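You operate a simulated robot arm through the tools that you are given. There is no shell and no other tool. Be economical: measure what you need, move in short steps, check, and stop when the job is done.

The job below is to be done with a simulated two-armed robot. You get a single attempt, and the scene is never put back.

JOB
Wipe up the spill on the top shelf of the trolley with the blue cloth and put it back.
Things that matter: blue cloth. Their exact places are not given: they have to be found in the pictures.

Only the result counts: the job must be done as asked and must still hold three seconds after the hand-in. Knocking over, shifting, dropping, spilling or breaking anything else fails it. Flat cloth is picked up by pressing the open fingertips on it (5 to 10 N) and closing them slowly along it; thin cloth reads only 2 to 8 mm in the jaws.

ROBOT AND FRAMES
Two 7-joint arms with two-finger parallel grippers on one trunk, on a base that drives. Base frame: it is fixed to the floor where the robot stands at the start and does not move with it; the origin is under the middle of the robot, x ahead of it, y to its left, z up; the surface under the hand at the start is at about z = 0.9. Units: m, degrees, N and s.
The left shoulder is at the start at [0.07, 0.163, 1.27], the right one opposite. With the tool pointing down near the work surface each hand reaches from about 0.38 to 0.88 m from the robot's upright axis, wherever it stands, measured 20 degrees to its own side. Payload 3.43 kg a hand.
The tool frame of a hand sits at the grasp point between the pads (the TCP): z along the fingers, y along the line on which they close. The tips reach 0.034 m beyond it. Largest opening 0.128 m; finger width 0.024, thickness 0.012; the body of the gripper, 0.048 by 0.13 m, starts 0.096 m behind the TCP.
Orientation is told as [roll, pitch, yaw] about the base's x, y, z axes, in that order, counted from this pose: with the fingers straight down and closing along the base's y, the tool's x points along the base's -x, its y along +y and its z along -z.

CONTROLS
- The arms move only by the tool drive_tool. It takes "left_commands", "right_commands" or both (then of equal length, played together; a hand with none holds still); each is a list of rows, each a list of 7 numbers: the opening, from 0 (shut) to 1 (fully open), then the shift along the base's x, y, z in m, then the turn, a rotation vector about the base's x, y, z in degrees. In form: [[gripper, x, y, z, rx, ry, rz], ...]. A call has 1 to 10 rows; each row is the pose to reach, as a shift and turn from the pose commanded when the call began. Each row takes 0.2 s and may step no farther than 0.05 m and 8.6 degrees from the row before; otherwise, or with a gripper value out of range, the whole call is refused. Where a pose cannot be reached the arm comes as near as it can. A force on the tool above 40 N (or 10 N above the force at the start of the call, whichever is more), or a blocked arm, ends the call early, and 0.2 s more pass. The fingers move at their own pace (about 0.153 m/s each) and stop on an object; they squeeze with about 25 N. The grip force told is the motor's: it shows also when the fingers shut on nothing. Time passes only in rows, and 0.2 s behind the last, so rows that repeat a pose let the fingers close. The reply holds the time, the measured pose of the TCP, the force on the tool along the base axes, the opening and the grip force, in the units named above and with some noise, with the torque about the TCP (base axes, N m) and any sound that the robot's microphone picked up.
- Cameras (640 x 400 px; columns grow to the right, rows downward): "scene" is now at [0.1192, 0.0083, 1.4675]; the picture's right is [0.13, -0.99, 0.00], its down [-0.82, -0.11, -0.56] and it looks along [0.55, 0.07, -0.83] (base axes); focal length 294 px, centre (320, 200). "left" rides on the left gripper at [0.076, 0.011, -0.16] in its tool frame; the picture's right is [-0.15, 0.99, 0.00], its down [-0.88, -0.13, -0.46] and it looks along [-0.45, -0.07, 0.89] (tool axes); focal length 234 px, centre (320, 200). "right" rides on the right gripper at [0.076, -0.011, -0.16] in its tool frame; the picture's right is [0.15, 0.99, 0.00], its down [-0.88, 0.13, -0.46] and it looks along [-0.45, 0.07, 0.89] (tool axes); focal length 234 px, centre (320, 200).
- grab_frame(camera): a new picture of that camera. No time passes.
- lift_body(by): slides the trunk up (or, below 0, down) by that many m; the arms and the scene camera ride with it, the base frame stays. It gives what a move gives, with no picture.
- drive_base(legs): drives the robot by 1 to 6 legs, each [ahead, left, turn to the left] in m, m and degrees, along the robot's own axes; the way and the turn of a leg run together, so that a leg with both is an arc; at most 1.5 m and 180 degrees a leg. The arms and the cameras ride along, it lands a little off, and it stops where it bumps. It gives what a move gives.
- pan_tilt(pan, tilt): turns the head with the scene camera to pan (to the left, within 86 degrees either way) and tilt (down, from -29 to 69), counted from straight ahead of the robot. It gives what a move gives.
- measure_at(camera, pixels): for up to 12 pixels [column, row] of the newest picture of that camera ("zoom" is the newest enlarged one), the place [x, y, z] in the base frame of the surface seen there, good to about 0.002 m. No time passes.
- close_up(camera, box): a new picture of the part [left, top, right, bottom] of that camera's present view, enlarged. No time passes.
- hand_in(): hands the job in; it is judged then, once.

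Go step by step. Measure first, check grasps and placings, and put right what went wrong. The budget is 80 turns and 70 pictures, counting those below and the enlarged ones. Unless the task says otherwise, let go and move clear before handing in, and close with one line.

The tools are called after ">>>" by a JSON object that holds its "op" and its "data". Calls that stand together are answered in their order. drive_tool: Moves the arms, as the interface text tells. Its arguments: {"type":"object","properties":{"left_commands":{"type":"array"},"right_commands":{"type":"array"}},"required":[]} The other tools are called the same way: lift_body (by) slides the trunk up or down; drive_base (legs) drives the base; pan_tilt (pan, tilt) turns the head that bears the scene camera; grab_frame (camera) takes a picture; measure_at (camera, pixels) gives the place of the surface under pixels of a picture; close_up (camera, box) takes an enlarged picture of a part of a camera's view; hand_in () hands the job in.

At the start:

```text
t: 0.0
left_eef_pos: [0.2917, 0.1643, 0.3463]
left_tcp_rot: [-2.1, -39.0, -12.0]
left_ft_force: [-0.2, -0.1, -0.2]
left_ft_torque: [-0.02, -0.01, 0.03]
left_grip_width: 0.1282
left_grasp_force: 0.1
right_eef_pos: [0.5144, -0.0818, 1.139]
right_tcp_rot: [-0.1, 0.0, -0.1]
right_ft_force: [0.7, -1.1, 0.1]
right_ft_torque: [-0.01, 0.03, -0.01]
right_grip_width: 0.1277
right_grasp_force: 0.2
trunk travel left (down, up): [-0.75, 0.19]
robot x, y, heading: [0.001, -0.0012, 0.1]
head pan, tilt: [7.5, 56.2]
```

scene: 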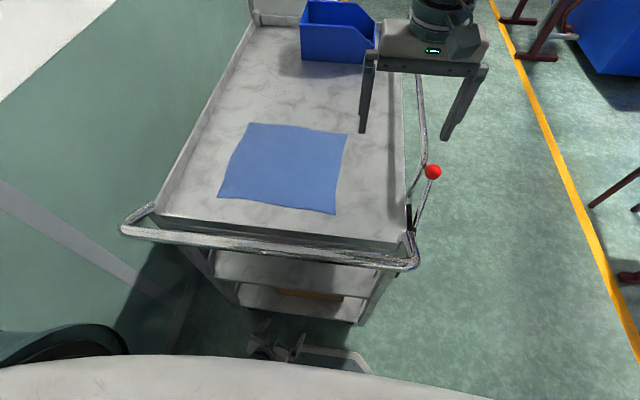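
right: 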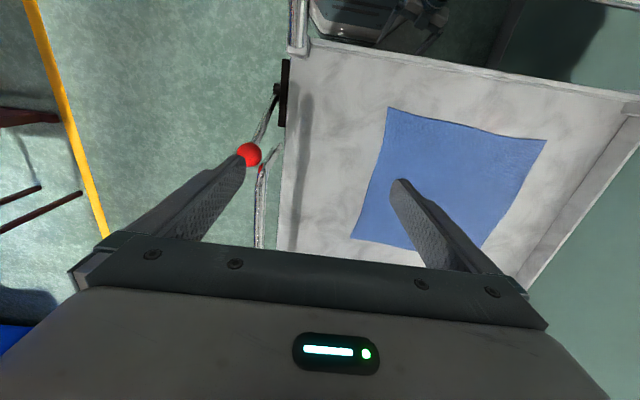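
left: 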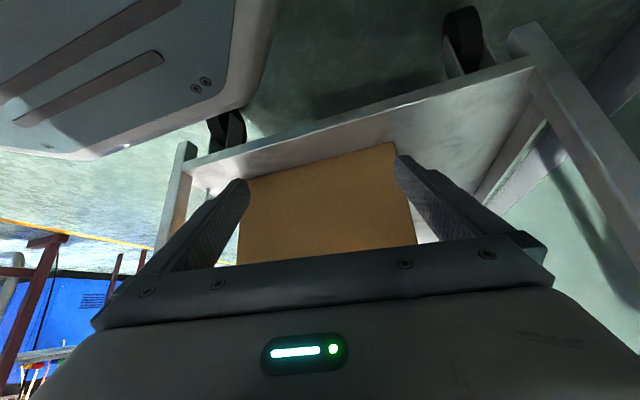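

The blue cloth lies flat on the top tray (scene about 285,165), and a faint mark shows near (275,90). I'll enlarge the tray to find the spill and measure the cloth's corners.

>>> {"op": "close_up", "data": {"camera": "scene", "box": [200, 10, 440, 160]}}

>>> {"op": "measure_at", "data": {"camera": "scene", "pixels": [[252, 125], [346, 136], [334, 212], [220, 196], [275, 90], [285, 165], [380, 220], [170, 205], [260, 35], [397, 100], [310, 55], [400, 235]]}}

```text
2.67 times, centred on (320, 85) of scene
```

zoom: 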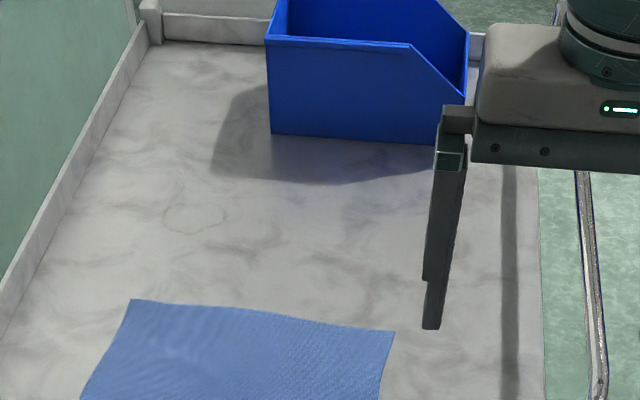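

```text
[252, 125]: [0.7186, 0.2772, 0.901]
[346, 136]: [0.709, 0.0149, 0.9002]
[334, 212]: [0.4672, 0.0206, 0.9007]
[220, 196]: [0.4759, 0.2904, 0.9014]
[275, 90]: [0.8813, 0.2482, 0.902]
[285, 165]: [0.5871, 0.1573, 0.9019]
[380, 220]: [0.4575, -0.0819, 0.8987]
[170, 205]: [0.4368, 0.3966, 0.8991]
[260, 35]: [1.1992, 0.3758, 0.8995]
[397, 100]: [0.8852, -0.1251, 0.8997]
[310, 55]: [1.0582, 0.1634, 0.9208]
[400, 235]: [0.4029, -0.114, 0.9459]
```

A faint outline shows at zoom (195,218), which is scene (273,92). I'll enlarge it further and check the rest of the tray.

>>> {"op": "close_up", "data": {"camera": "scene", "box": [235, 65, 315, 115]}}

>>> {"op": "close_up", "data": {"camera": "scene", "box": [140, 110, 420, 285]}}

```text
8.00 times, centred on (275, 90) of scene
```

zoom: 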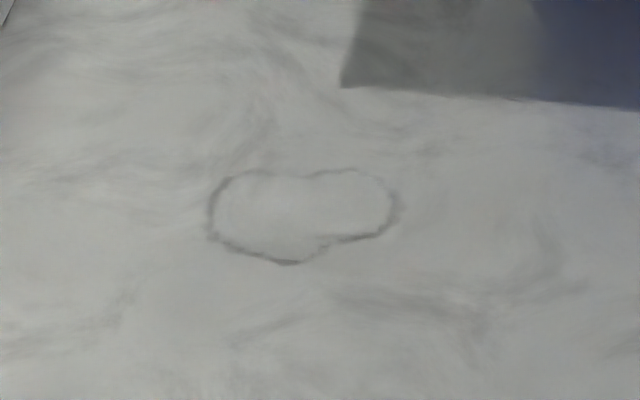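

```text
2.29 times, centred on (280, 198) of scene
```

zoom: 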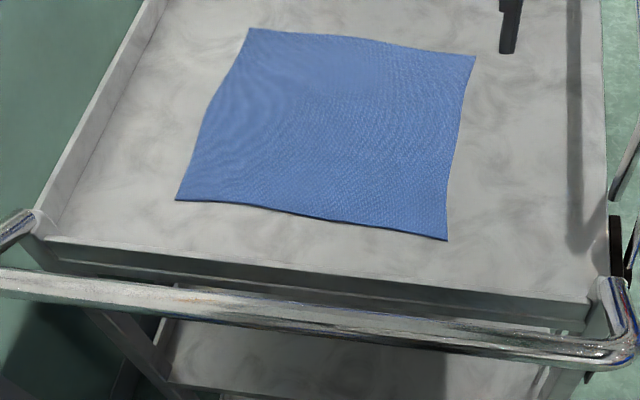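

The spill is the faint outline at scene (260–285, 86–98), about 0.9 m ahead, so it's at the edge of reach. Sliding the robot left would put it in front of the right shoulder. I'll measure it, then look at the floor to the left and at the left hand's surroundings.

>>> {"op": "measure_at", "data": {"camera": "scene", "pixels": [[261, 92], [272, 98], [285, 92], [272, 86], [270, 237], [122, 228], [155, 208], [190, 260], [360, 320], [248, 30], [308, 40], [290, 345]]}}

>>> {"op": "pan_tilt", "data": {"pan": 70, "tilt": 50}}

>>> {"op": "grab_frame", "data": {"camera": "scene"}}

```text
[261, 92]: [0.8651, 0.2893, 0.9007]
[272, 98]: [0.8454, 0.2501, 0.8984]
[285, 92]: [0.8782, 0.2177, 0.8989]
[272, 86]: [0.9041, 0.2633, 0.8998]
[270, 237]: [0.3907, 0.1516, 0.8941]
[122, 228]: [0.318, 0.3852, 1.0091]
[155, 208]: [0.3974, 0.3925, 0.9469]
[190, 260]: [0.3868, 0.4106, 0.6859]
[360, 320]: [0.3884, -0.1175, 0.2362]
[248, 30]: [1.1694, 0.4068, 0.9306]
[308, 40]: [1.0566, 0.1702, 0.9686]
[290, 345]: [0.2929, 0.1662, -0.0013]
```

```text
t: 1.3
left_eef_pos: [0.2925, 0.163, 0.3466]
left_tcp_rot: [-2.0, -39.0, -12.0]
left_ft_force: [-0.2, -0.2, -0.3]
left_ft_torque: [-0.04, 0.0, 0.0]
left_grip_width: 0.128
left_grasp_force: 0.1
right_eef_pos: [0.5155, -0.0828, 1.1402]
right_tcp_rot: [0.0, 0.1, 0.0]
right_ft_force: [0.8, 0.5, -0.1]
right_ft_torque: [0.0, 0.02, -0.01]
right_grip_width: 0.128
right_grasp_force: 0.1
trunk travel left (down, up): [-0.75, 0.19]
robot x, y, heading: [-0.0017, -0.0005, 0.0]
head pan, tilt: [70.0, 50.0]
```

```text
63 pictures are left
```

scene: 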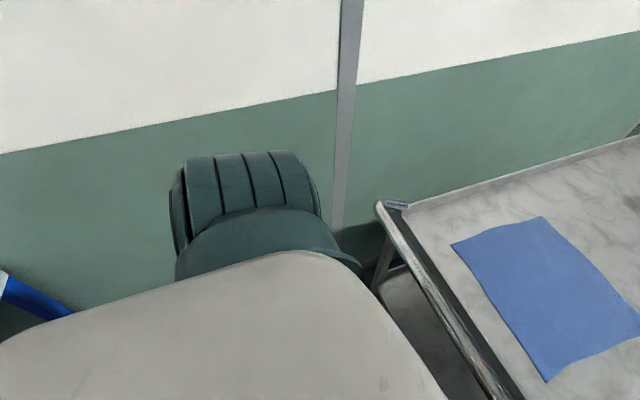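

There is a wall close on the left. I'll measure how far away it is.

>>> {"op": "measure_at", "data": {"camera": "scene", "pixels": [[100, 200], [330, 215], [240, 120], [400, 150], [240, 175], [300, 170], [315, 210], [40, 295], [385, 205], [500, 130]]}}

>>> {"op": "pan_tilt", "data": {"pan": -60, "tilt": 45}}

>>> {"op": "grab_frame", "data": {"camera": "scene"}}

```text
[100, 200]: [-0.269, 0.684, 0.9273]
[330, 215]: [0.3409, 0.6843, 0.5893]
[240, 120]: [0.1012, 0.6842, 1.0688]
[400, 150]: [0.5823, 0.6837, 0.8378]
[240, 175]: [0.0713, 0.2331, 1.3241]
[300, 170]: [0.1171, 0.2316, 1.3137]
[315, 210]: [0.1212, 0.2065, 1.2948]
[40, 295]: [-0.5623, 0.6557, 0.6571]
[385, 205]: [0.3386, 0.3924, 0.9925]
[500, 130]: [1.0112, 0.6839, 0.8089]
```

```text
t: 3.4
left_eef_pos: [0.2924, 0.1641, 0.3467]
left_tcp_rot: [-2.1, -38.9, -12.0]
left_ft_force: [0.9, 0.6, -1.2]
left_ft_torque: [-0.03, -0.02, 0.0]
left_grip_width: 0.1279
left_grasp_force: 0.1
right_eef_pos: [0.5158, -0.0832, 1.1401]
right_tcp_rot: [0.1, -0.1, -0.1]
right_ft_force: [-0.4, -0.2, -0.1]
right_ft_torque: [-0.01, -0.02, 0.0]
right_grip_width: 0.1277
right_grasp_force: 0.1
trunk travel left (down, up): [-0.75, 0.19]
robot x, y, heading: [0.0028, 0.0017, -0.1]
head pan, tilt: [-60.0, 45.0]
```

```text
62 pictures are left
```

scene: 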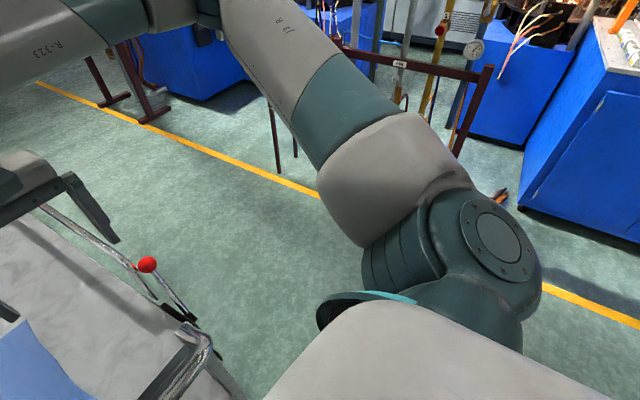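

The wall is at y≈0.68, so I won't slide far left. Lowering the trunk extends the horizontal reach, so I'll raise the right hand first and move it left over the tray. Then I'll lower the trunk and test the reach to the spill.

>>> {"op": "drive_tool", "data": {"right_commands": [[1, 0, 0.04, 0.05, 0, 0, 0], [1, 0, 0.07, 0.09, 0, 0, 0], [1, 0, 0.1, 0.13, 0, 0, 0], [1, 0, 0.13, 0.17, 0, 0, 0], [1, 0, 0.16, 0.2, 0, 0, 0], [1, 0, 0.18, 0.22, 0, 0, 0]]}}

>>> {"op": "lift_body", "data": {"by": -0.2}}

>>> {"op": "pan_tilt", "data": {"pan": 10, "tilt": 48}}

>>> {"op": "grab_frame", "data": {"camera": "scene"}}

>>> {"op": "grab_frame", "data": {"camera": "left"}}

```text
refused: row 1 steps farther than a row can; nothing moved
```

```text
t: 4.5
left_eef_pos: [0.3049, 0.1698, 0.2664]
left_tcp_rot: [-1.8, -40.2, -11.5]
left_ft_force: [6.9, 8.7, 0.5]
left_ft_torque: [0.11, -0.05, 0.32]
left_grip_width: 0.1224
left_grasp_force: 0.0
right_eef_pos: [0.516, -0.0829, 1.0545]
right_tcp_rot: [0.0, 0.0, 0.0]
right_ft_force: [0.4, 0.3, 0.3]
right_ft_torque: [0.0, 0.03, 0.01]
right_grip_width: 0.128
right_grasp_force: 0.0
trunk travel left (down, up): [-0.666, 0.274]
robot x, y, heading: [0.0002, -0.0005, 0.0]
head pan, tilt: [-60.0, 45.0]
stopped: the force on the tool passed its limit at 66 N (the readings are from after the stop); the commanded pose is now the measured one
```

```text
t: 5.9
left_eef_pos: [0.3031, 0.1677, 0.2682]
left_tcp_rot: [-1.9, -40.1, -11.5]
left_ft_force: [14.0, 12.1, 4.0]
left_ft_torque: [-0.11, -0.06, 0.68]
left_grip_width: 0.12
left_grasp_force: 0.1
right_eef_pos: [0.5149, -0.0823, 1.0562]
right_tcp_rot: [0.0, 0.0, 0.0]
right_ft_force: [-0.5, 0.2, -0.1]
right_ft_torque: [0.0, -0.01, -0.01]
right_grip_width: 0.1281
right_grasp_force: 0.1
trunk travel left (down, up): [-0.666, 0.274]
robot x, y, heading: [-0.0032, 0.0005, -0.3]
head pan, tilt: [10.0, 48.0]
```

```text
61 pictures are left
```

scene: 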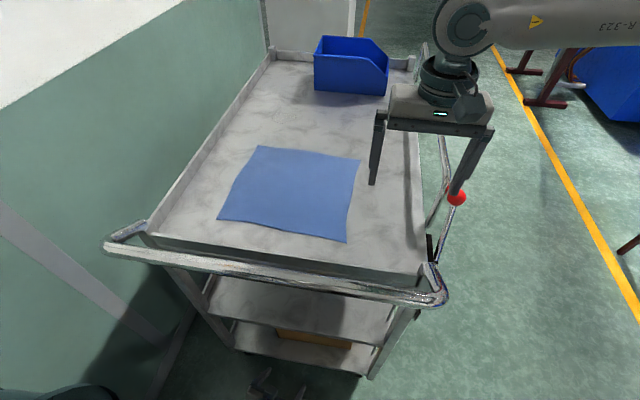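

```text
60 pictures are left
```

left: 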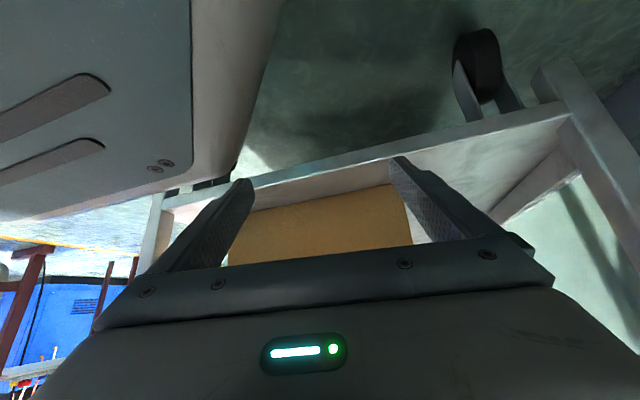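

The first call was refused because its step was too long, and the trunk still came down. The left fingers then touched the robot's own base (grey block, left of the left picture). I'll raise the trunk back and check that the trolley hasn't moved.

>>> {"op": "lift_body", "data": {"by": 0.085}}

>>> {"op": "grab_frame", "data": {"camera": "scene"}}

>>> {"op": "grab_frame", "data": {"camera": "left"}}

```text
t: 7.1
left_eef_pos: [0.3023, 0.1683, 0.3515]
left_tcp_rot: [-2.0, -40.0, -11.6]
left_ft_force: [0.8, 0.7, 0.8]
left_ft_torque: [0.0, 0.01, 0.02]
left_grip_width: 0.1281
left_grasp_force: 0.0
right_eef_pos: [0.5151, -0.083, 1.1415]
right_tcp_rot: [0.1, 0.1, -0.1]
right_ft_force: [-0.1, -0.1, 0.6]
right_ft_torque: [0.01, 0.0, -0.03]
right_grip_width: 0.1282
right_grasp_force: 0.0
trunk travel left (down, up): [-0.751, 0.189]
robot x, y, heading: [0.0037, -0.0005, -0.2]
head pan, tilt: [10.0, 48.0]
```

```text
59 pictures are left
```

scene: 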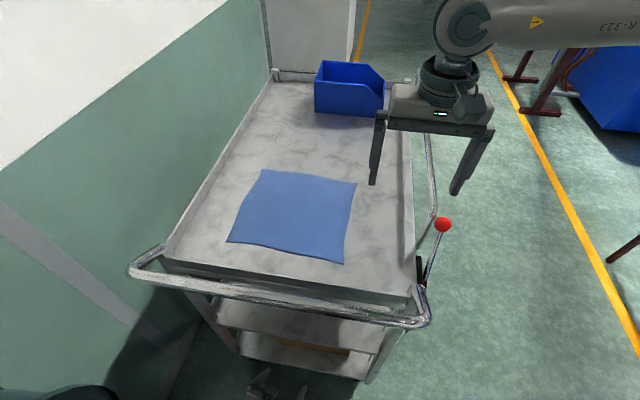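

```text
58 pictures are left
```

left: 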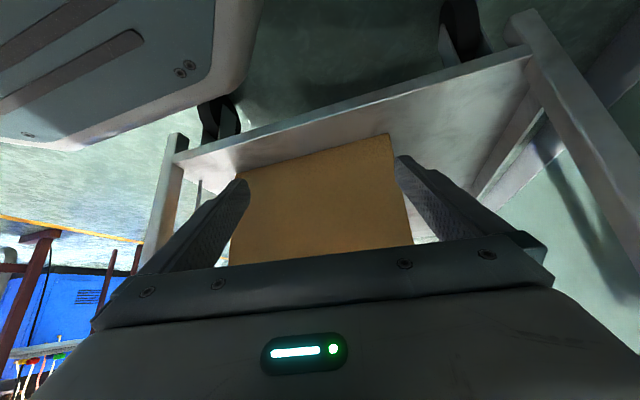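

I'll measure the cloth corners and tray again to see whether the trolley moved.

>>> {"op": "measure_at", "data": {"camera": "scene", "pixels": [[262, 170], [356, 184], [343, 263], [228, 242], [240, 85], [317, 100], [136, 265], [404, 325], [300, 280], [278, 309]]}}

>>> {"op": "drive_tool", "data": {"right_commands": [[1, 0, 0.03, 0.03, 0, 0, 0], [1, 0, 0.06, 0.06, 0, 0, 0], [1, 0, 0.09, 0.09, 0, 0, 0], [1, 0, 0.12, 0.12, 0, 0, 0], [1, 0, 0.15, 0.12, 0, 0, 0]]}}

```text
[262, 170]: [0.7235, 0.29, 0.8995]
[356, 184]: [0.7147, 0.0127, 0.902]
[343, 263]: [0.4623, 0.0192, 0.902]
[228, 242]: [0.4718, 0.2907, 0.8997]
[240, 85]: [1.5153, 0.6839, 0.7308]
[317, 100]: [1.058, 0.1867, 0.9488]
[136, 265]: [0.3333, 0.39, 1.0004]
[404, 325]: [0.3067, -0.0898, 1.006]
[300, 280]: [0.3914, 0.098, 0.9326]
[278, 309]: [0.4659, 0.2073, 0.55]
```

```text
t: 8.3
left_eef_pos: [0.3027, 0.1689, 0.3529]
left_tcp_rot: [-2.1, -40.2, -11.4]
left_ft_force: [0.1, 0.4, -0.4]
left_ft_torque: [-0.02, 0.0, 0.05]
left_grip_width: 0.1281
left_grasp_force: 0.0
right_eef_pos: [0.5147, 0.0691, 1.2607]
right_tcp_rot: [0.0, 0.1, 0.0]
right_ft_force: [0.8, 0.1, -0.8]
right_ft_torque: [-0.02, -0.01, 0.0]
right_grip_width: 0.1282
right_grasp_force: 0.1
trunk travel left (down, up): [-0.751, 0.189]
robot x, y, heading: [0.0032, -0.0013, -0.1]
head pan, tilt: [10.0, 48.0]
```

The trolley and cloth are where they were. Next I'll test the right arm's reach by hovering towards the spill with the tool tilted forward.

>>> {"op": "drive_tool", "data": {"right_commands": [[1, 0.04, 0.018, -0.02, 0, -5, 0], [1, 0.08, 0.036, -0.04, 0, -10, 0], [1, 0.12, 0.054, -0.06, 0, -15, 0], [1, 0.16, 0.072, -0.08, 0, -20, 0], [1, 0.2, 0.09, -0.1, 0, -25, 0], [1, 0.24, 0.108, -0.12, 0, -30, 0], [1, 0.28, 0.126, -0.14, 0, -30, 0], [1, 0.32, 0.144, -0.16, 0, -30, 0], [1, 0.36, 0.162, -0.18, 0, -30, 0], [1, 0.4, 0.18, -0.2, 0, -30, 0]]}}

>>> {"op": "grab_frame", "data": {"camera": "scene"}}

>>> {"op": "grab_frame", "data": {"camera": "right"}}

```text
t: 10.5
left_eef_pos: [0.3027, 0.169, 0.3527]
left_tcp_rot: [-1.9, -40.1, -11.4]
left_ft_force: [-0.2, -0.4, -0.6]
left_ft_torque: [0.0, 0.02, 0.0]
left_grip_width: 0.1282
left_grasp_force: 0.0
right_eef_pos: [0.8103, 0.1986, 1.112]
right_tcp_rot: [0.0, -30.0, 0.0]
right_ft_force: [0.0, -0.3, -0.7]
right_ft_torque: [-0.01, 0.03, -0.03]
right_grip_width: 0.1279
right_grasp_force: 0.0
right hand out of reach, approached as far as the arm can: row 8, 9, 10
trunk travel left (down, up): [-0.751, 0.189]
robot x, y, heading: [-0.0001, -0.0016, 0.0]
head pan, tilt: [10.0, 48.0]
```

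```text
57 pictures are left
```

scene: 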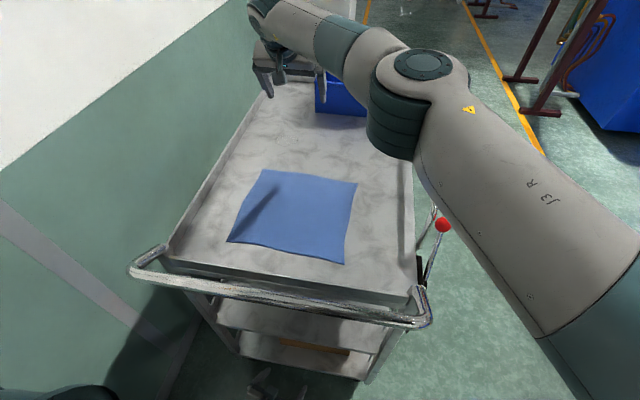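

```text
56 pictures are left
```

right: 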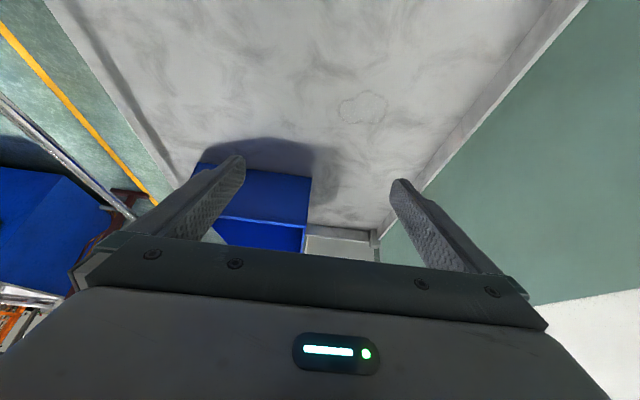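

The reach falls short at this trunk height. I'll measure the base block seen by the left camera to find out how the left hand must move before the trunk can come down.

>>> {"op": "measure_at", "data": {"camera": "left", "pixels": [[100, 60], [205, 20], [225, 80], [258, 10], [180, 120], [30, 130], [240, 180], [200, 160], [350, 90], [520, 60], [460, 30], [170, 150]]}}

>>> {"op": "grab_frame", "data": {"camera": "left"}}

>>> {"op": "pan_tilt", "data": {"pan": 40, "tilt": 69}}

>>> {"op": "grab_frame", "data": {"camera": "scene"}}

```text
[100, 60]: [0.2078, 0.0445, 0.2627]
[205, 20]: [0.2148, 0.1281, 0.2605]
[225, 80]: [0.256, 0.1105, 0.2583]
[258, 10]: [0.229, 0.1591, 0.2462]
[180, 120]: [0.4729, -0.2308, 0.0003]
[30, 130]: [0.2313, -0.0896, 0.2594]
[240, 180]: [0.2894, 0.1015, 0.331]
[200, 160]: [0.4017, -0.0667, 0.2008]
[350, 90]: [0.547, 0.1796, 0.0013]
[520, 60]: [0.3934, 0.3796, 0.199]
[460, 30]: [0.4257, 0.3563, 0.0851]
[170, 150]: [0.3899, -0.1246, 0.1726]
```

```text
55 pictures are left
```

left: 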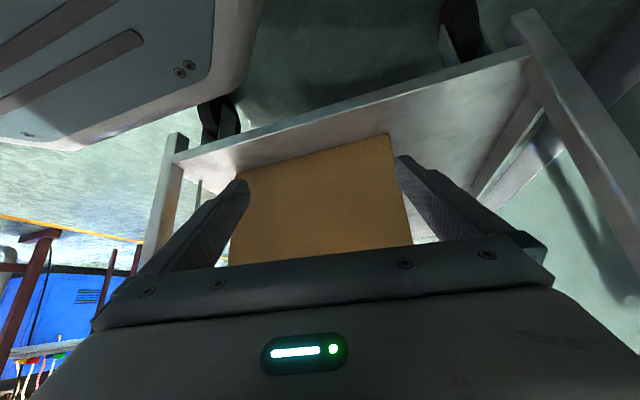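

```text
t: 11.5
left_eef_pos: [0.3017, 0.1672, 0.3529]
left_tcp_rot: [-2.0, -40.1, -11.5]
left_ft_force: [-0.4, 0.1, 0.3]
left_ft_torque: [0.01, -0.06, 0.02]
left_grip_width: 0.1281
left_grasp_force: 0.0
right_eef_pos: [0.8102, 0.1984, 1.1123]
right_tcp_rot: [0.1, -30.0, -0.1]
right_ft_force: [-0.1, 0.0, -0.5]
right_ft_torque: [0.0, 0.01, -0.01]
right_grip_width: 0.1282
right_grasp_force: 0.0
trunk travel left (down, up): [-0.751, 0.189]
robot x, y, heading: [0.0013, 0.0007, 0.1]
head pan, tilt: [40.0, 68.8]
```

```text
54 pictures are left
```

scene: 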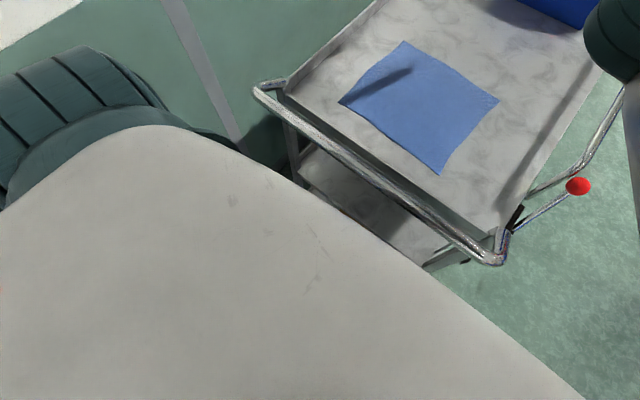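

The base is narrow (about ±0.17 m, front at x≈0.26). Turning the robot left about 30° brings the right shoulder closer and moves the left hand away from the trolley. I'll retract the right hand before turning.

>>> {"op": "drive_tool", "data": {"right_commands": [[1, -0.04, -0.02, 0.015, 0, 0, 0], [1, -0.08, -0.04, 0.03, 0, 0, 0], [1, -0.12, -0.06, 0.045, 0, 0, 0], [1, -0.16, -0.08, 0.06, 0, 0, 0], [1, -0.2, -0.1, 0.075, 0, 0, 0], [1, -0.24, -0.12, 0.09, 0, 0, 0], [1, -0.28, -0.14, 0.1, 0, 0, 0], [1, -0.32, -0.16, 0.1, 0, 0, 0]]}}

```text
t: 13.3
left_eef_pos: [0.3012, 0.1681, 0.353]
left_tcp_rot: [-1.9, -40.1, -11.6]
left_ft_force: [-0.6, 0.6, 0.5]
left_ft_torque: [-0.04, 0.02, 0.04]
left_grip_width: 0.1278
left_grasp_force: 0.0
right_eef_pos: [0.4836, 0.0364, 1.2144]
right_tcp_rot: [0.1, -30.1, -0.1]
right_ft_force: [-0.6, -0.3, 0.2]
right_ft_torque: [0.0, 0.0, 0.02]
right_grip_width: 0.128
right_grasp_force: 0.1
trunk travel left (down, up): [-0.751, 0.189]
robot x, y, heading: [0.0026, -0.0034, 0.0]
head pan, tilt: [40.0, 68.8]
```

>>> {"op": "drive_base", "data": {"legs": [[0, 0, 30], [0.05, 0.1, 0]]}}

>>> {"op": "pan_tilt", "data": {"pan": -25, "tilt": 50}}

>>> {"op": "grab_frame", "data": {"camera": "scene"}}

>>> {"op": "grab_frame", "data": {"camera": "left"}}

```text
t: 15.9
left_eef_pos: [0.1747, 0.4045, 0.3527]
left_tcp_rot: [-2.1, -40.1, 18.0]
left_ft_force: [0.1, -0.1, -0.4]
left_ft_torque: [-0.01, -0.01, 0.03]
left_grip_width: 0.1282
left_grasp_force: 0.0
right_eef_pos: [0.3982, 0.3807, 1.2145]
right_tcp_rot: [0.1, -30.1, 29.4]
right_ft_force: [-0.9, 0.0, 0.0]
right_ft_torque: [0.0, -0.05, -0.01]
right_grip_width: 0.1279
right_grasp_force: 0.0
trunk travel left (down, up): [-0.751, 0.189]
robot x, y, heading: [-0.0056, 0.1102, 29.8]
head pan, tilt: [40.0, 68.8]
```

```text
t: 17.3
left_eef_pos: [0.1753, 0.4034, 0.3523]
left_tcp_rot: [-2.0, -40.1, 17.9]
left_ft_force: [-0.9, -0.6, 0.3]
left_ft_torque: [-0.02, 0.01, -0.03]
left_grip_width: 0.128
left_grasp_force: 0.0
right_eef_pos: [0.3984, 0.381, 1.215]
right_tcp_rot: [0.0, -29.9, 29.4]
right_ft_force: [-0.4, 0.4, 0.4]
right_ft_torque: [-0.01, 0.02, -0.01]
right_grip_width: 0.128
right_grasp_force: 0.1
trunk travel left (down, up): [-0.751, 0.189]
robot x, y, heading: [-0.0065, 0.1093, 29.4]
head pan, tilt: [-25.0, 50.0]
```

```text
53 pictures are left
```

scene: 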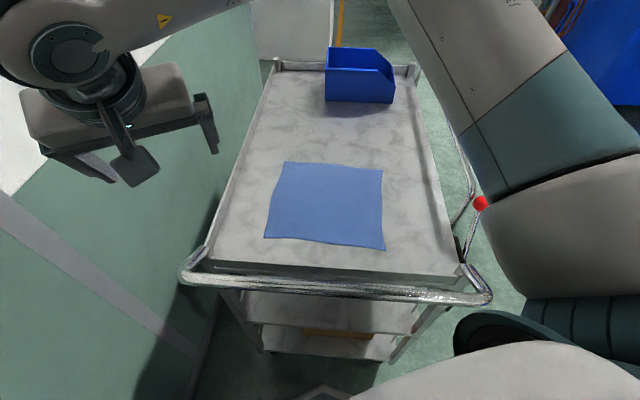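

```text
52 pictures are left
```

left: 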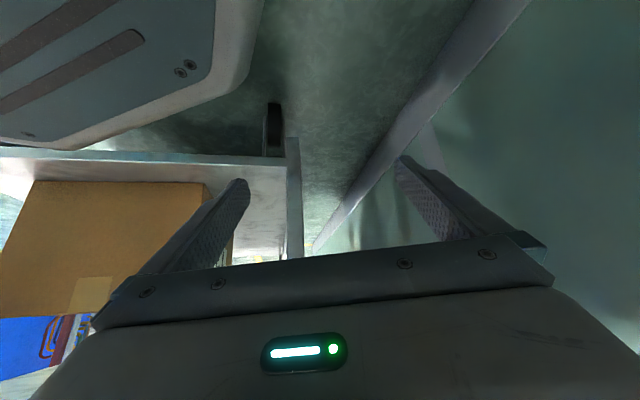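

The turn went well and everything is undisturbed. Next I'll test the reach over the spill again, turning the tool back so it closes along y.

>>> {"op": "drive_tool", "data": {"right_commands": [[1, 0.044, -0.012, -0.01, 0, 0, -4], [1, 0.088, -0.024, -0.02, 0, 0, -8], [1, 0.132, -0.036, -0.03, 0, 0, -12], [1, 0.176, -0.048, -0.04, 0, 0, -16], [1, 0.22, -0.06, -0.055, 0, 0, -20], [1, 0.264, -0.072, -0.07, 0, 0, -24], [1, 0.308, -0.084, -0.085, 0, 0, -27], [1, 0.352, -0.096, -0.1, 0, 0, -29.4], [1, 0.396, -0.108, -0.115, 0, 0, -29.4], [1, 0.44, -0.12, -0.13, 0, 0, -29.4]]}}

>>> {"op": "drive_tool", "data": {"right_commands": [[1, 0.03, -0.0, -0.02, 0, 0, 0], [1, 0.06, -0.0, -0.04, 0, 0, 0], [1, 0.08, 0, -0.06, 0, 0, 0], [1, 0.1, 0, -0.09, 0, 0, 0]]}}

>>> {"op": "grab_frame", "data": {"camera": "scene"}}

```text
t: 19.5
left_eef_pos: [0.1751, 0.4042, 0.3516]
left_tcp_rot: [-1.9, -40.0, 17.9]
left_ft_force: [0.1, -0.2, 0.6]
left_ft_torque: [0.01, -0.03, 0.02]
left_grip_width: 0.1281
left_grasp_force: 0.1
right_eef_pos: [0.8419, 0.2614, 1.0806]
right_tcp_rot: [0.0, -30.0, 0.0]
right_ft_force: [0.9, 0.0, 0.2]
right_ft_torque: [0.0, 0.01, 0.01]
right_grip_width: 0.128
right_grasp_force: 0.0
trunk travel left (down, up): [-0.751, 0.189]
robot x, y, heading: [-0.007, 0.1089, 29.4]
head pan, tilt: [-25.0, 50.0]
```

```text
t: 20.5
left_eef_pos: [0.1764, 0.4049, 0.3528]
left_tcp_rot: [-1.9, -40.0, 17.9]
left_ft_force: [1.2, -0.2, 0.7]
left_ft_torque: [-0.03, 0.0, 0.0]
left_grip_width: 0.1281
left_grasp_force: 0.0
right_eef_pos: [0.9414, 0.2639, 0.9889]
right_tcp_rot: [-0.1, -30.0, 0.0]
right_ft_force: [0.7, -0.6, -0.7]
right_ft_torque: [-0.04, 0.04, -0.02]
right_grip_width: 0.128
right_grasp_force: 0.0
trunk travel left (down, up): [-0.751, 0.189]
robot x, y, heading: [-0.0031, 0.1096, 29.6]
head pan, tilt: [-25.0, 50.0]
```

```text
51 pictures are left
```

scene: 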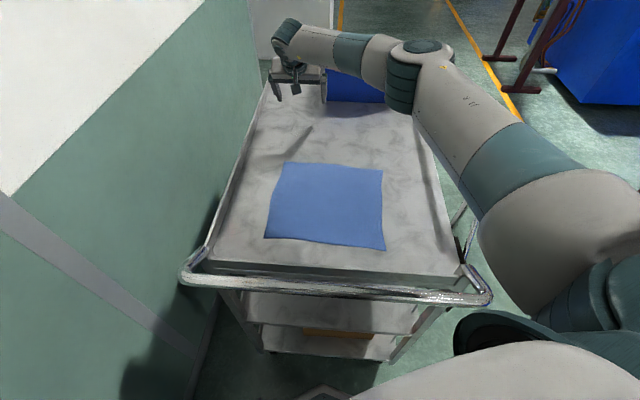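

The right hand reaches over the spill comfortably. I'll come back above the far edge of the cloth with the tool straight down and part-open fingers.

>>> {"op": "drive_tool", "data": {"right_commands": [[1, -0.03, -0.012, 0.03, 0, 4, 0], [1, -0.07, -0.027, 0.04, 0, 8, 0], [1, -0.11, -0.042, 0.05, 0, 13, 0], [0.8, -0.15, -0.06, 0.05, 0, 18, 0], [0.6, -0.19, -0.08, 0.05, 0, 23, 0], [0.5, -0.225, -0.098, 0.04, 0, 27, 0], [0.47, -0.256, -0.109, 0.02, 0, 30, 0], [0.47, -0.256, -0.109, 0.0, 0, 30, 0], [0.47, -0.256, -0.109, -0.02, 0, 30, 0]]}}

>>> {"op": "grab_frame", "data": {"camera": "right"}}

>>> {"op": "grab_frame", "data": {"camera": "scene"}}

```text
t: 22.5
left_eef_pos: [0.1747, 0.4029, 0.3525]
left_tcp_rot: [-2.0, -40.0, 17.8]
left_ft_force: [-0.2, 0.7, -1.2]
left_ft_torque: [-0.01, -0.04, 0.02]
left_grip_width: 0.1281
left_grasp_force: 0.1
right_eef_pos: [0.6831, 0.1536, 0.976]
right_tcp_rot: [0.0, 0.0, 0.0]
right_ft_force: [-0.3, -0.4, -0.2]
right_ft_torque: [0.03, 0.03, 0.01]
right_grip_width: 0.0601
right_grasp_force: 0.0
trunk travel left (down, up): [-0.751, 0.189]
robot x, y, heading: [-0.0024, 0.1094, 29.6]
head pan, tilt: [-25.0, 50.0]
```

```text
50 pictures are left
```

right: 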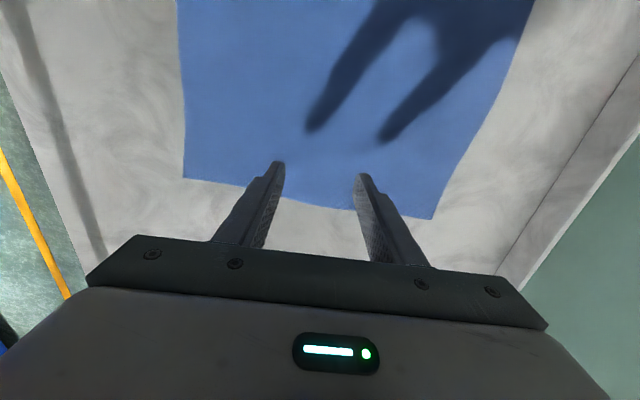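

```text
49 pictures are left
```

scene: 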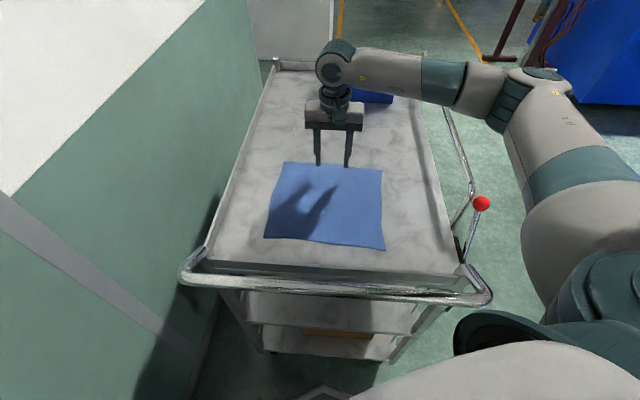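

The fingers are above the far edge, both over cloth. I'll descend to contact in small steps.

>>> {"op": "drive_tool", "data": {"right_commands": [[0.47, 0, 0, -0.02, 0, 0, 0], [0.47, 0, 0, -0.032, 0, 0, 0], [0.47, 0, 0, -0.036, 0, 0, 0], [0.47, 0, 0, -0.039, 0, 0, 0], [0.47, 0, 0, -0.041, 0, 0, 0]]}}

```text
t: 23.7
left_eef_pos: [0.1754, 0.4036, 0.3531]
left_tcp_rot: [-2.0, -40.1, 17.9]
left_ft_force: [-0.1, 0.3, 0.9]
left_ft_torque: [-0.01, 0.0, 0.02]
left_grip_width: 0.1282
left_grasp_force: 0.1
right_eef_pos: [0.6823, 0.153, 0.9355]
right_tcp_rot: [0.1, -0.2, -0.1]
right_ft_force: [0.3, 0.3, 11.4]
right_ft_torque: [-0.25, 0.0, 0.04]
right_grip_width: 0.06
right_grasp_force: 0.0
trunk travel left (down, up): [-0.751, 0.189]
robot x, y, heading: [-0.0025, 0.1073, 29.6]
head pan, tilt: [-25.0, 50.0]
```

The force is 11 N, slightly high. I'll ease up 1 mm and close slowly.

>>> {"op": "drive_tool", "data": {"right_commands": [[0.47, 0, 0, 0.001, 0, 0, 0], [0.42, 0, 0, 0.001, 0, 0, 0], [0.36, 0, 0, 0.001, 0, 0, 0], [0.3, 0, 0, 0.001, 0, 0, 0], [0.24, 0, 0, 0.001, 0, 0, 0], [0.18, 0, 0, 0.001, 0, 0, 0], [0.12, 0, 0, 0.001, 0, 0, 0], [0.06, 0, 0, 0.001, 0, 0, 0], [0, 0, 0, 0.001, 0, 0, 0], [0, 0, 0, 0.001, 0, 0, 0]]}}

>>> {"op": "grab_frame", "data": {"camera": "right"}}

```text
t: 25.9
left_eef_pos: [0.1751, 0.404, 0.352]
left_tcp_rot: [-2.0, -40.1, 17.8]
left_ft_force: [0.1, 0.0, 1.1]
left_ft_torque: [-0.01, 0.0, -0.01]
left_grip_width: 0.1281
left_grasp_force: 0.0
right_eef_pos: [0.6824, 0.1522, 0.9361]
right_tcp_rot: [0.2, -0.1, 0.0]
right_ft_force: [-0.1, 0.0, 15.1]
right_ft_torque: [-0.02, 0.07, -0.02]
right_grip_width: 0.0027
right_grasp_force: 24.9
trunk travel left (down, up): [-0.751, 0.189]
robot x, y, heading: [-0.0057, 0.109, 29.5]
head pan, tilt: [-25.0, 50.0]
```

```text
48 pictures are left
```

right: 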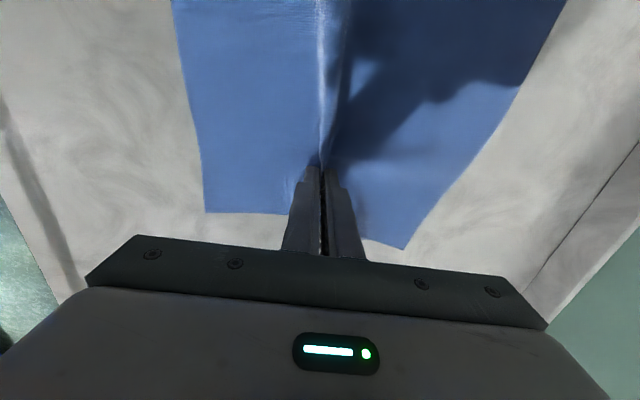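

The fold is gripped (2.7 mm at 25 N). I'll ease the pressure and drag the cloth forward-left across the spill, tilting the tool on the way.

>>> {"op": "drive_tool", "data": {"right_commands": [[0, 0.0, 0.0, 0.003, 0, 0, 0], [0, 0.03, 0.014, 0.004, 0, -4, 0], [0, 0.06, 0.028, 0.004, 0, -8, 0], [0, 0.09, 0.042, 0.005, 0, -12, 0], [0, 0.12, 0.056, 0.005, 0, -16, 0], [0, 0.15, 0.07, 0.005, 0, -20, 0], [0, 0.18, 0.084, 0.005, 0, -24, 0], [0, 0.21, 0.095, 0.005, 0, -27, 0], [0, 0.24, 0.1, 0.005, 0, -30, 0], [0, 0.265, 0.1, 0.005, 0, -30, 0]]}}

>>> {"op": "grab_frame", "data": {"camera": "scene"}}

>>> {"op": "grab_frame", "data": {"camera": "right"}}

```text
t: 28.1
left_eef_pos: [0.1758, 0.4039, 0.3526]
left_tcp_rot: [-2.1, -40.0, 17.9]
left_ft_force: [0.4, 0.8, 0.0]
left_ft_torque: [-0.04, 0.0, 0.02]
left_grip_width: 0.1279
left_grasp_force: 0.1
right_eef_pos: [0.9495, 0.2532, 0.9396]
right_tcp_rot: [-0.1, -30.2, 0.0]
right_ft_force: [-0.1, -0.4, 0.8]
right_ft_torque: [-0.01, -0.01, 0.02]
right_grip_width: 0.003
right_grasp_force: 25.3
trunk travel left (down, up): [-0.751, 0.189]
robot x, y, heading: [-0.0012, 0.11, 29.4]
head pan, tilt: [-25.0, 50.0]
```

```text
47 pictures are left
```

scene: 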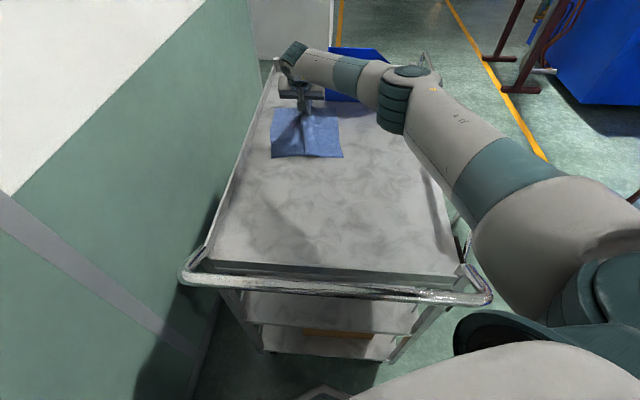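

```text
46 pictures are left
```

right: 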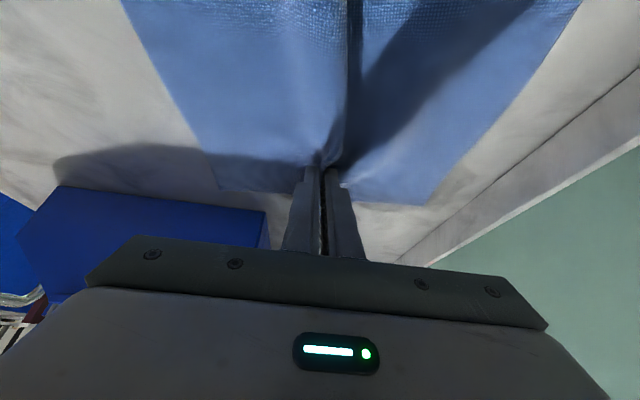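

The cloth now lies over the spill with its pinch at about x 0.96. I'll press lightly and rub back and forth over the spill area.

>>> {"op": "drive_tool", "data": {"right_commands": [[0, 0, 0, -0.003, 0, 0, 0], [0, -0.04, 0.015, -0.004, 0, 0, 0], [0, -0.08, 0.03, -0.004, 0, 0, 0], [0, -0.12, 0.03, -0.004, 0, 0, 0], [0, -0.12, 0.0, -0.004, 0, 0, 0], [0, -0.08, 0.0, -0.004, 0, 0, 0], [0, -0.04, 0, -0.004, 0, 0, 0], [0, -0.04, -0.03, -0.004, 0, 0, 0], [0, -0.08, -0.03, -0.004, 0, 0, 0], [0, -0.12, -0.03, -0.004, 0, 0, 0]]}}

>>> {"op": "drive_tool", "data": {"right_commands": [[0, 0.04, 0.0, 0, 0, 0, 0], [0, 0.08, 0.0, 0, 0, 0, 0], [0, 0.12, 0.02, 0, 0, 0, 0], [0, 0.125, 0.03, 0.003, 0, 0, 0]]}}

>>> {"op": "grab_frame", "data": {"camera": "scene"}}

>>> {"op": "grab_frame", "data": {"camera": "right"}}

```text
t: 30.3
left_eef_pos: [0.1742, 0.4035, 0.353]
left_tcp_rot: [-2.0, -40.1, 18.0]
left_ft_force: [0.6, 0.4, -0.8]
left_ft_torque: [-0.02, -0.04, 0.0]
left_grip_width: 0.1278
left_grasp_force: 0.1
right_eef_pos: [0.8265, 0.2238, 0.937]
right_tcp_rot: [0.1, -30.2, 0.0]
right_ft_force: [0.0, 1.8, 8.3]
right_ft_torque: [0.1, -0.04, 0.01]
right_grip_width: 0.0028
right_grasp_force: 25.2
trunk travel left (down, up): [-0.751, 0.189]
robot x, y, heading: [-0.0052, 0.1129, 29.5]
head pan, tilt: [-25.0, 50.0]
```

```text
t: 31.3
left_eef_pos: [0.1751, 0.4045, 0.3528]
left_tcp_rot: [-2.0, -40.1, 17.9]
left_ft_force: [-0.3, -0.4, 0.2]
left_ft_torque: [0.02, 0.01, 0.0]
left_grip_width: 0.128
left_grasp_force: 0.0
right_eef_pos: [0.9529, 0.2532, 0.9382]
right_tcp_rot: [0.0, -30.1, 0.0]
right_ft_force: [0.3, 0.7, 0.1]
right_ft_torque: [0.04, -0.02, 0.04]
right_grip_width: 0.0026
right_grasp_force: 24.7
trunk travel left (down, up): [-0.751, 0.189]
robot x, y, heading: [-0.0047, 0.111, 29.3]
head pan, tilt: [-25.0, 50.0]
```

```text
45 pictures are left
```

scene: 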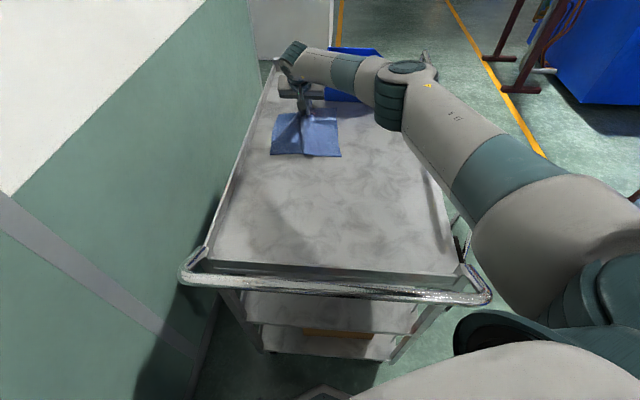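

```text
44 pictures are left
```

right: 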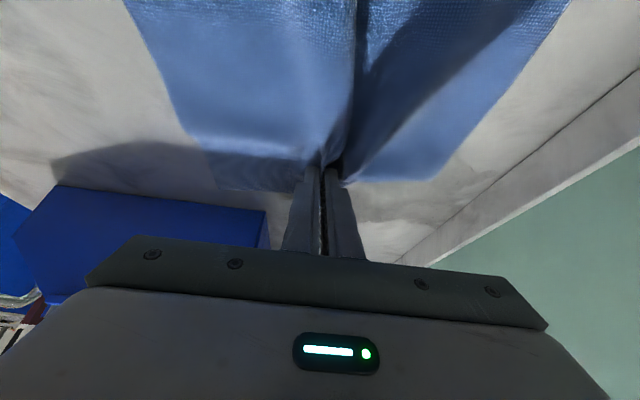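

The strokes went through with about 8 N of pressure. I'll lift the cloth up and back to check the spill spot.

>>> {"op": "drive_tool", "data": {"right_commands": [[0, -0.01, 0, 0.035, 0, 0, 0], [0, -0.035, -0.01, 0.07, 0, 0, 0], [0, -0.065, -0.02, 0.105, 0, 0, 0], [0, -0.095, -0.03, 0.14, 0, 4, 0], [0, -0.125, -0.04, 0.175, 0, 8, 0], [0, -0.155, -0.05, 0.21, 0, 12, 0], [0, -0.185, -0.06, 0.24, 0, 16, 0], [0, -0.22, -0.07, 0.26, 0, 20, 0], [0, -0.255, -0.085, 0.27, 0, 25, 0], [0, -0.29, -0.1, 0.28, 0, 30, 0]]}}

>>> {"op": "grab_frame", "data": {"camera": "scene"}}

>>> {"op": "grab_frame", "data": {"camera": "right"}}

>>> {"op": "close_up", "data": {"camera": "scene", "box": [230, 80, 350, 155]}}

```text
t: 33.5
left_eef_pos: [0.1747, 0.4046, 0.3531]
left_tcp_rot: [-1.9, -40.0, 17.9]
left_ft_force: [-0.2, 0.2, 0.9]
left_ft_torque: [0.02, 0.02, 0.01]
left_grip_width: 0.1281
left_grasp_force: 0.1
right_eef_pos: [0.6634, 0.1488, 1.2189]
right_tcp_rot: [0.0, 0.0, 0.0]
right_ft_force: [0.2, 0.4, 0.4]
right_ft_torque: [0.01, -0.04, 0.0]
right_grip_width: 0.003
right_grasp_force: 25.0
trunk travel left (down, up): [-0.751, 0.189]
robot x, y, heading: [-0.0027, 0.1116, 29.4]
head pan, tilt: [-25.0, 50.0]
```

```text
43 pictures are left
```

scene: 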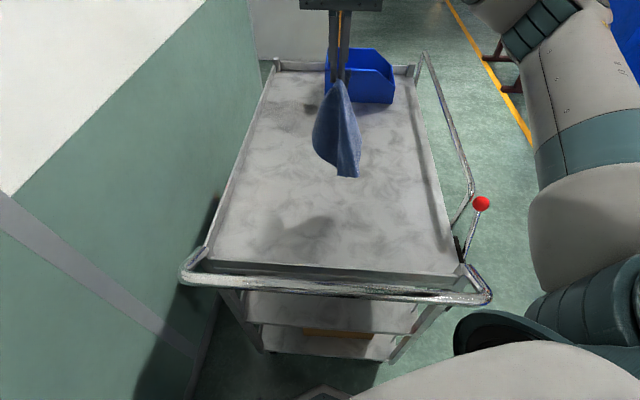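

```text
42 pictures are left
```

right: 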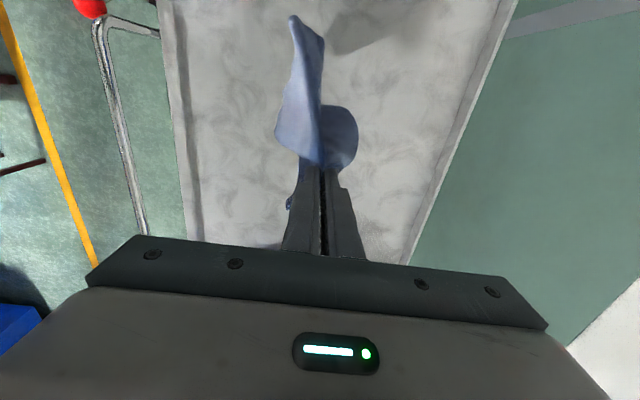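

```text
5.33 times, centred on (290, 118) of scene
```

zoom: 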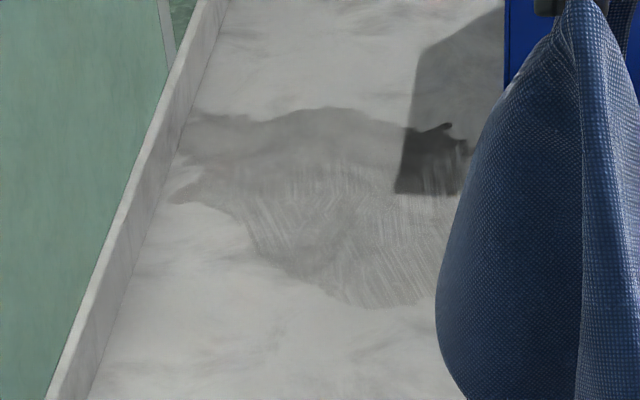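

The spill outline is gone, but there's a dark streaky patch at zoom (330,210) that may be shadow or smear. I'll move the hand back to the laying position and look again.

>>> {"op": "drive_tool", "data": {"right_commands": [[0, -0.03, 0.0, 0.0, 0, 0, 0], [0, -0.06, 0.0, 0.0, 0, 0, 0], [0, -0.09, 0.0, 0.0, 0, 0, 0], [0, -0.12, 0.0, 0.0, 0, 0, 0], [0, -0.15, 0.0, 0.0, 0, 0, 0], [0, -0.18, 0.004, 0.0, 0, 0, 0], [0, -0.18, 0.004, 0.0, 0, 0, 0], [0, -0.18, 0.004, 0.0, 0, 0, 0]]}}

>>> {"op": "grab_frame", "data": {"camera": "scene"}}

>>> {"op": "close_up", "data": {"camera": "scene", "box": [230, 80, 350, 155]}}

```text
t: 35.3
left_eef_pos: [0.1752, 0.4035, 0.3523]
left_tcp_rot: [-2.1, -40.1, 17.9]
left_ft_force: [0.7, -0.3, 0.1]
left_ft_torque: [0.03, -0.03, 0.02]
left_grip_width: 0.1281
left_grasp_force: 0.1
right_eef_pos: [0.4824, 0.1553, 1.2187]
right_tcp_rot: [0.0, -0.1, 0.0]
right_ft_force: [0.0, 0.2, 0.1]
right_ft_torque: [0.03, 0.0, -0.02]
right_grip_width: 0.0029
right_grasp_force: 25.1
trunk travel left (down, up): [-0.751, 0.189]
robot x, y, heading: [-0.0062, 0.1097, 29.3]
head pan, tilt: [-25.0, 50.0]
```

```text
40 pictures are left
```

scene: 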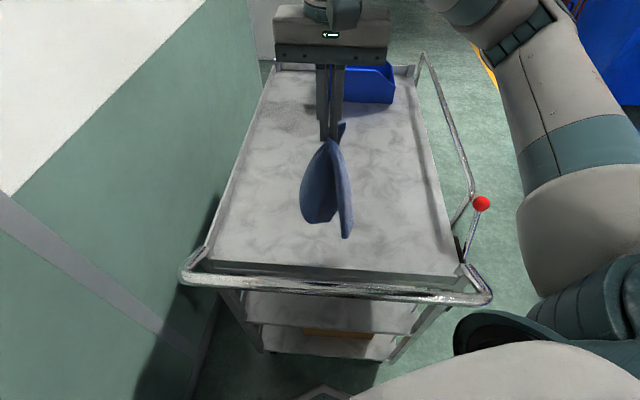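

```text
5.33 times, centred on (290, 118) of scene
```

zoom: 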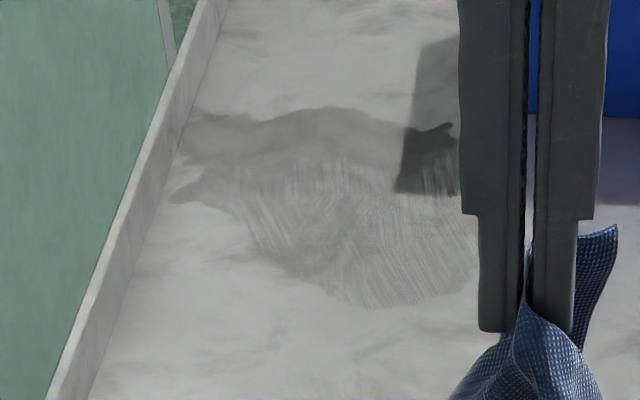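

The patch didn't move, so it's a smeared wet film. The streaked part has been wiped once and the smooth dark parts are still wet. I'll measure its extent before wiping more.

>>> {"op": "measure_at", "data": {"camera": "zoom", "pixels": [[190, 115], [175, 195], [320, 110], [445, 128], [395, 192], [350, 300], [470, 265], [250, 235], [300, 165], [240, 160], [440, 45], [455, 185]]}}

>>> {"op": "close_up", "data": {"camera": "right", "box": [100, 0, 540, 275]}}

```text
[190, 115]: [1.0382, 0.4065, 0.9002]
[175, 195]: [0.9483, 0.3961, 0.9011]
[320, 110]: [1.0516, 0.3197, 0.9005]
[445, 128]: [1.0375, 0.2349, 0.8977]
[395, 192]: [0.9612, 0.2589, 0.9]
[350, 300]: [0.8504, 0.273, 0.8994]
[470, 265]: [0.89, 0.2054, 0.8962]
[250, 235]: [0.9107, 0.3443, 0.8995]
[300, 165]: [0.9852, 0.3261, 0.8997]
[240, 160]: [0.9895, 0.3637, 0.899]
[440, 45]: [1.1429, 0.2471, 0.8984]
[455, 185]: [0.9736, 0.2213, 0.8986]
```

```text
1.45 times, centred on (320, 138) of right
```

zoom: 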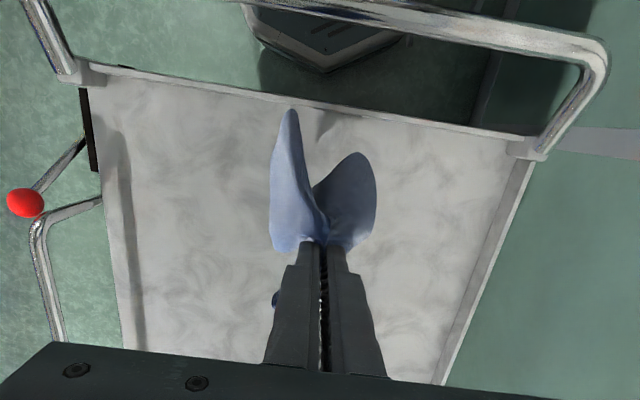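

The patch reaches x 1.05, y 0.41, beyond where the cloth went. I'll move the arm sideways and look again to tell film from shadow.

>>> {"op": "drive_tool", "data": {"right_commands": [[0, 0, -0.04, 0.0, 0, 0, 0], [0, 0, -0.08, 0.0, 0, 0, 0], [0, 0, -0.12, 0.0, 0, 0, 0], [0, 0, -0.15, 0.0, 0, 0, 0]]}}

>>> {"op": "close_up", "data": {"camera": "scene", "box": [225, 60, 385, 160]}}

```text
t: 36.3
left_eef_pos: [0.1743, 0.4045, 0.3526]
left_tcp_rot: [-1.9, -40.2, 18.0]
left_ft_force: [0.0, 0.2, 0.0]
left_ft_torque: [0.0, 0.01, 0.0]
left_grip_width: 0.1279
left_grasp_force: 0.1
right_eef_pos: [0.4821, 0.0024, 1.2175]
right_tcp_rot: [0.1, -0.2, 0.0]
right_ft_force: [-0.4, -0.7, -0.5]
right_ft_torque: [0.0, -0.01, 0.03]
right_grip_width: 0.0028
right_grasp_force: 25.3
trunk travel left (down, up): [-0.751, 0.189]
robot x, y, heading: [-0.0011, 0.1079, 29.4]
head pan, tilt: [-25.0, 50.0]
```

```text
4.00 times, centred on (305, 110) of scene
```

zoom: 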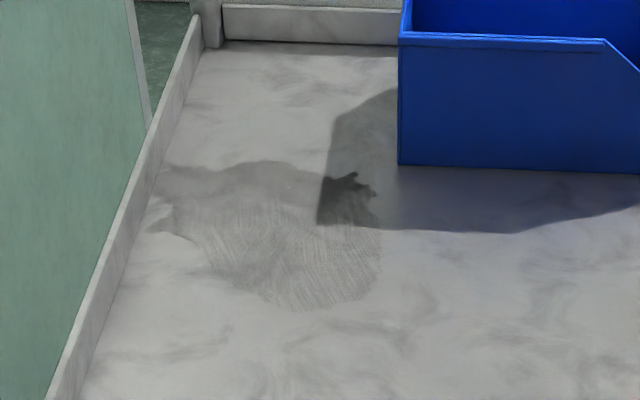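

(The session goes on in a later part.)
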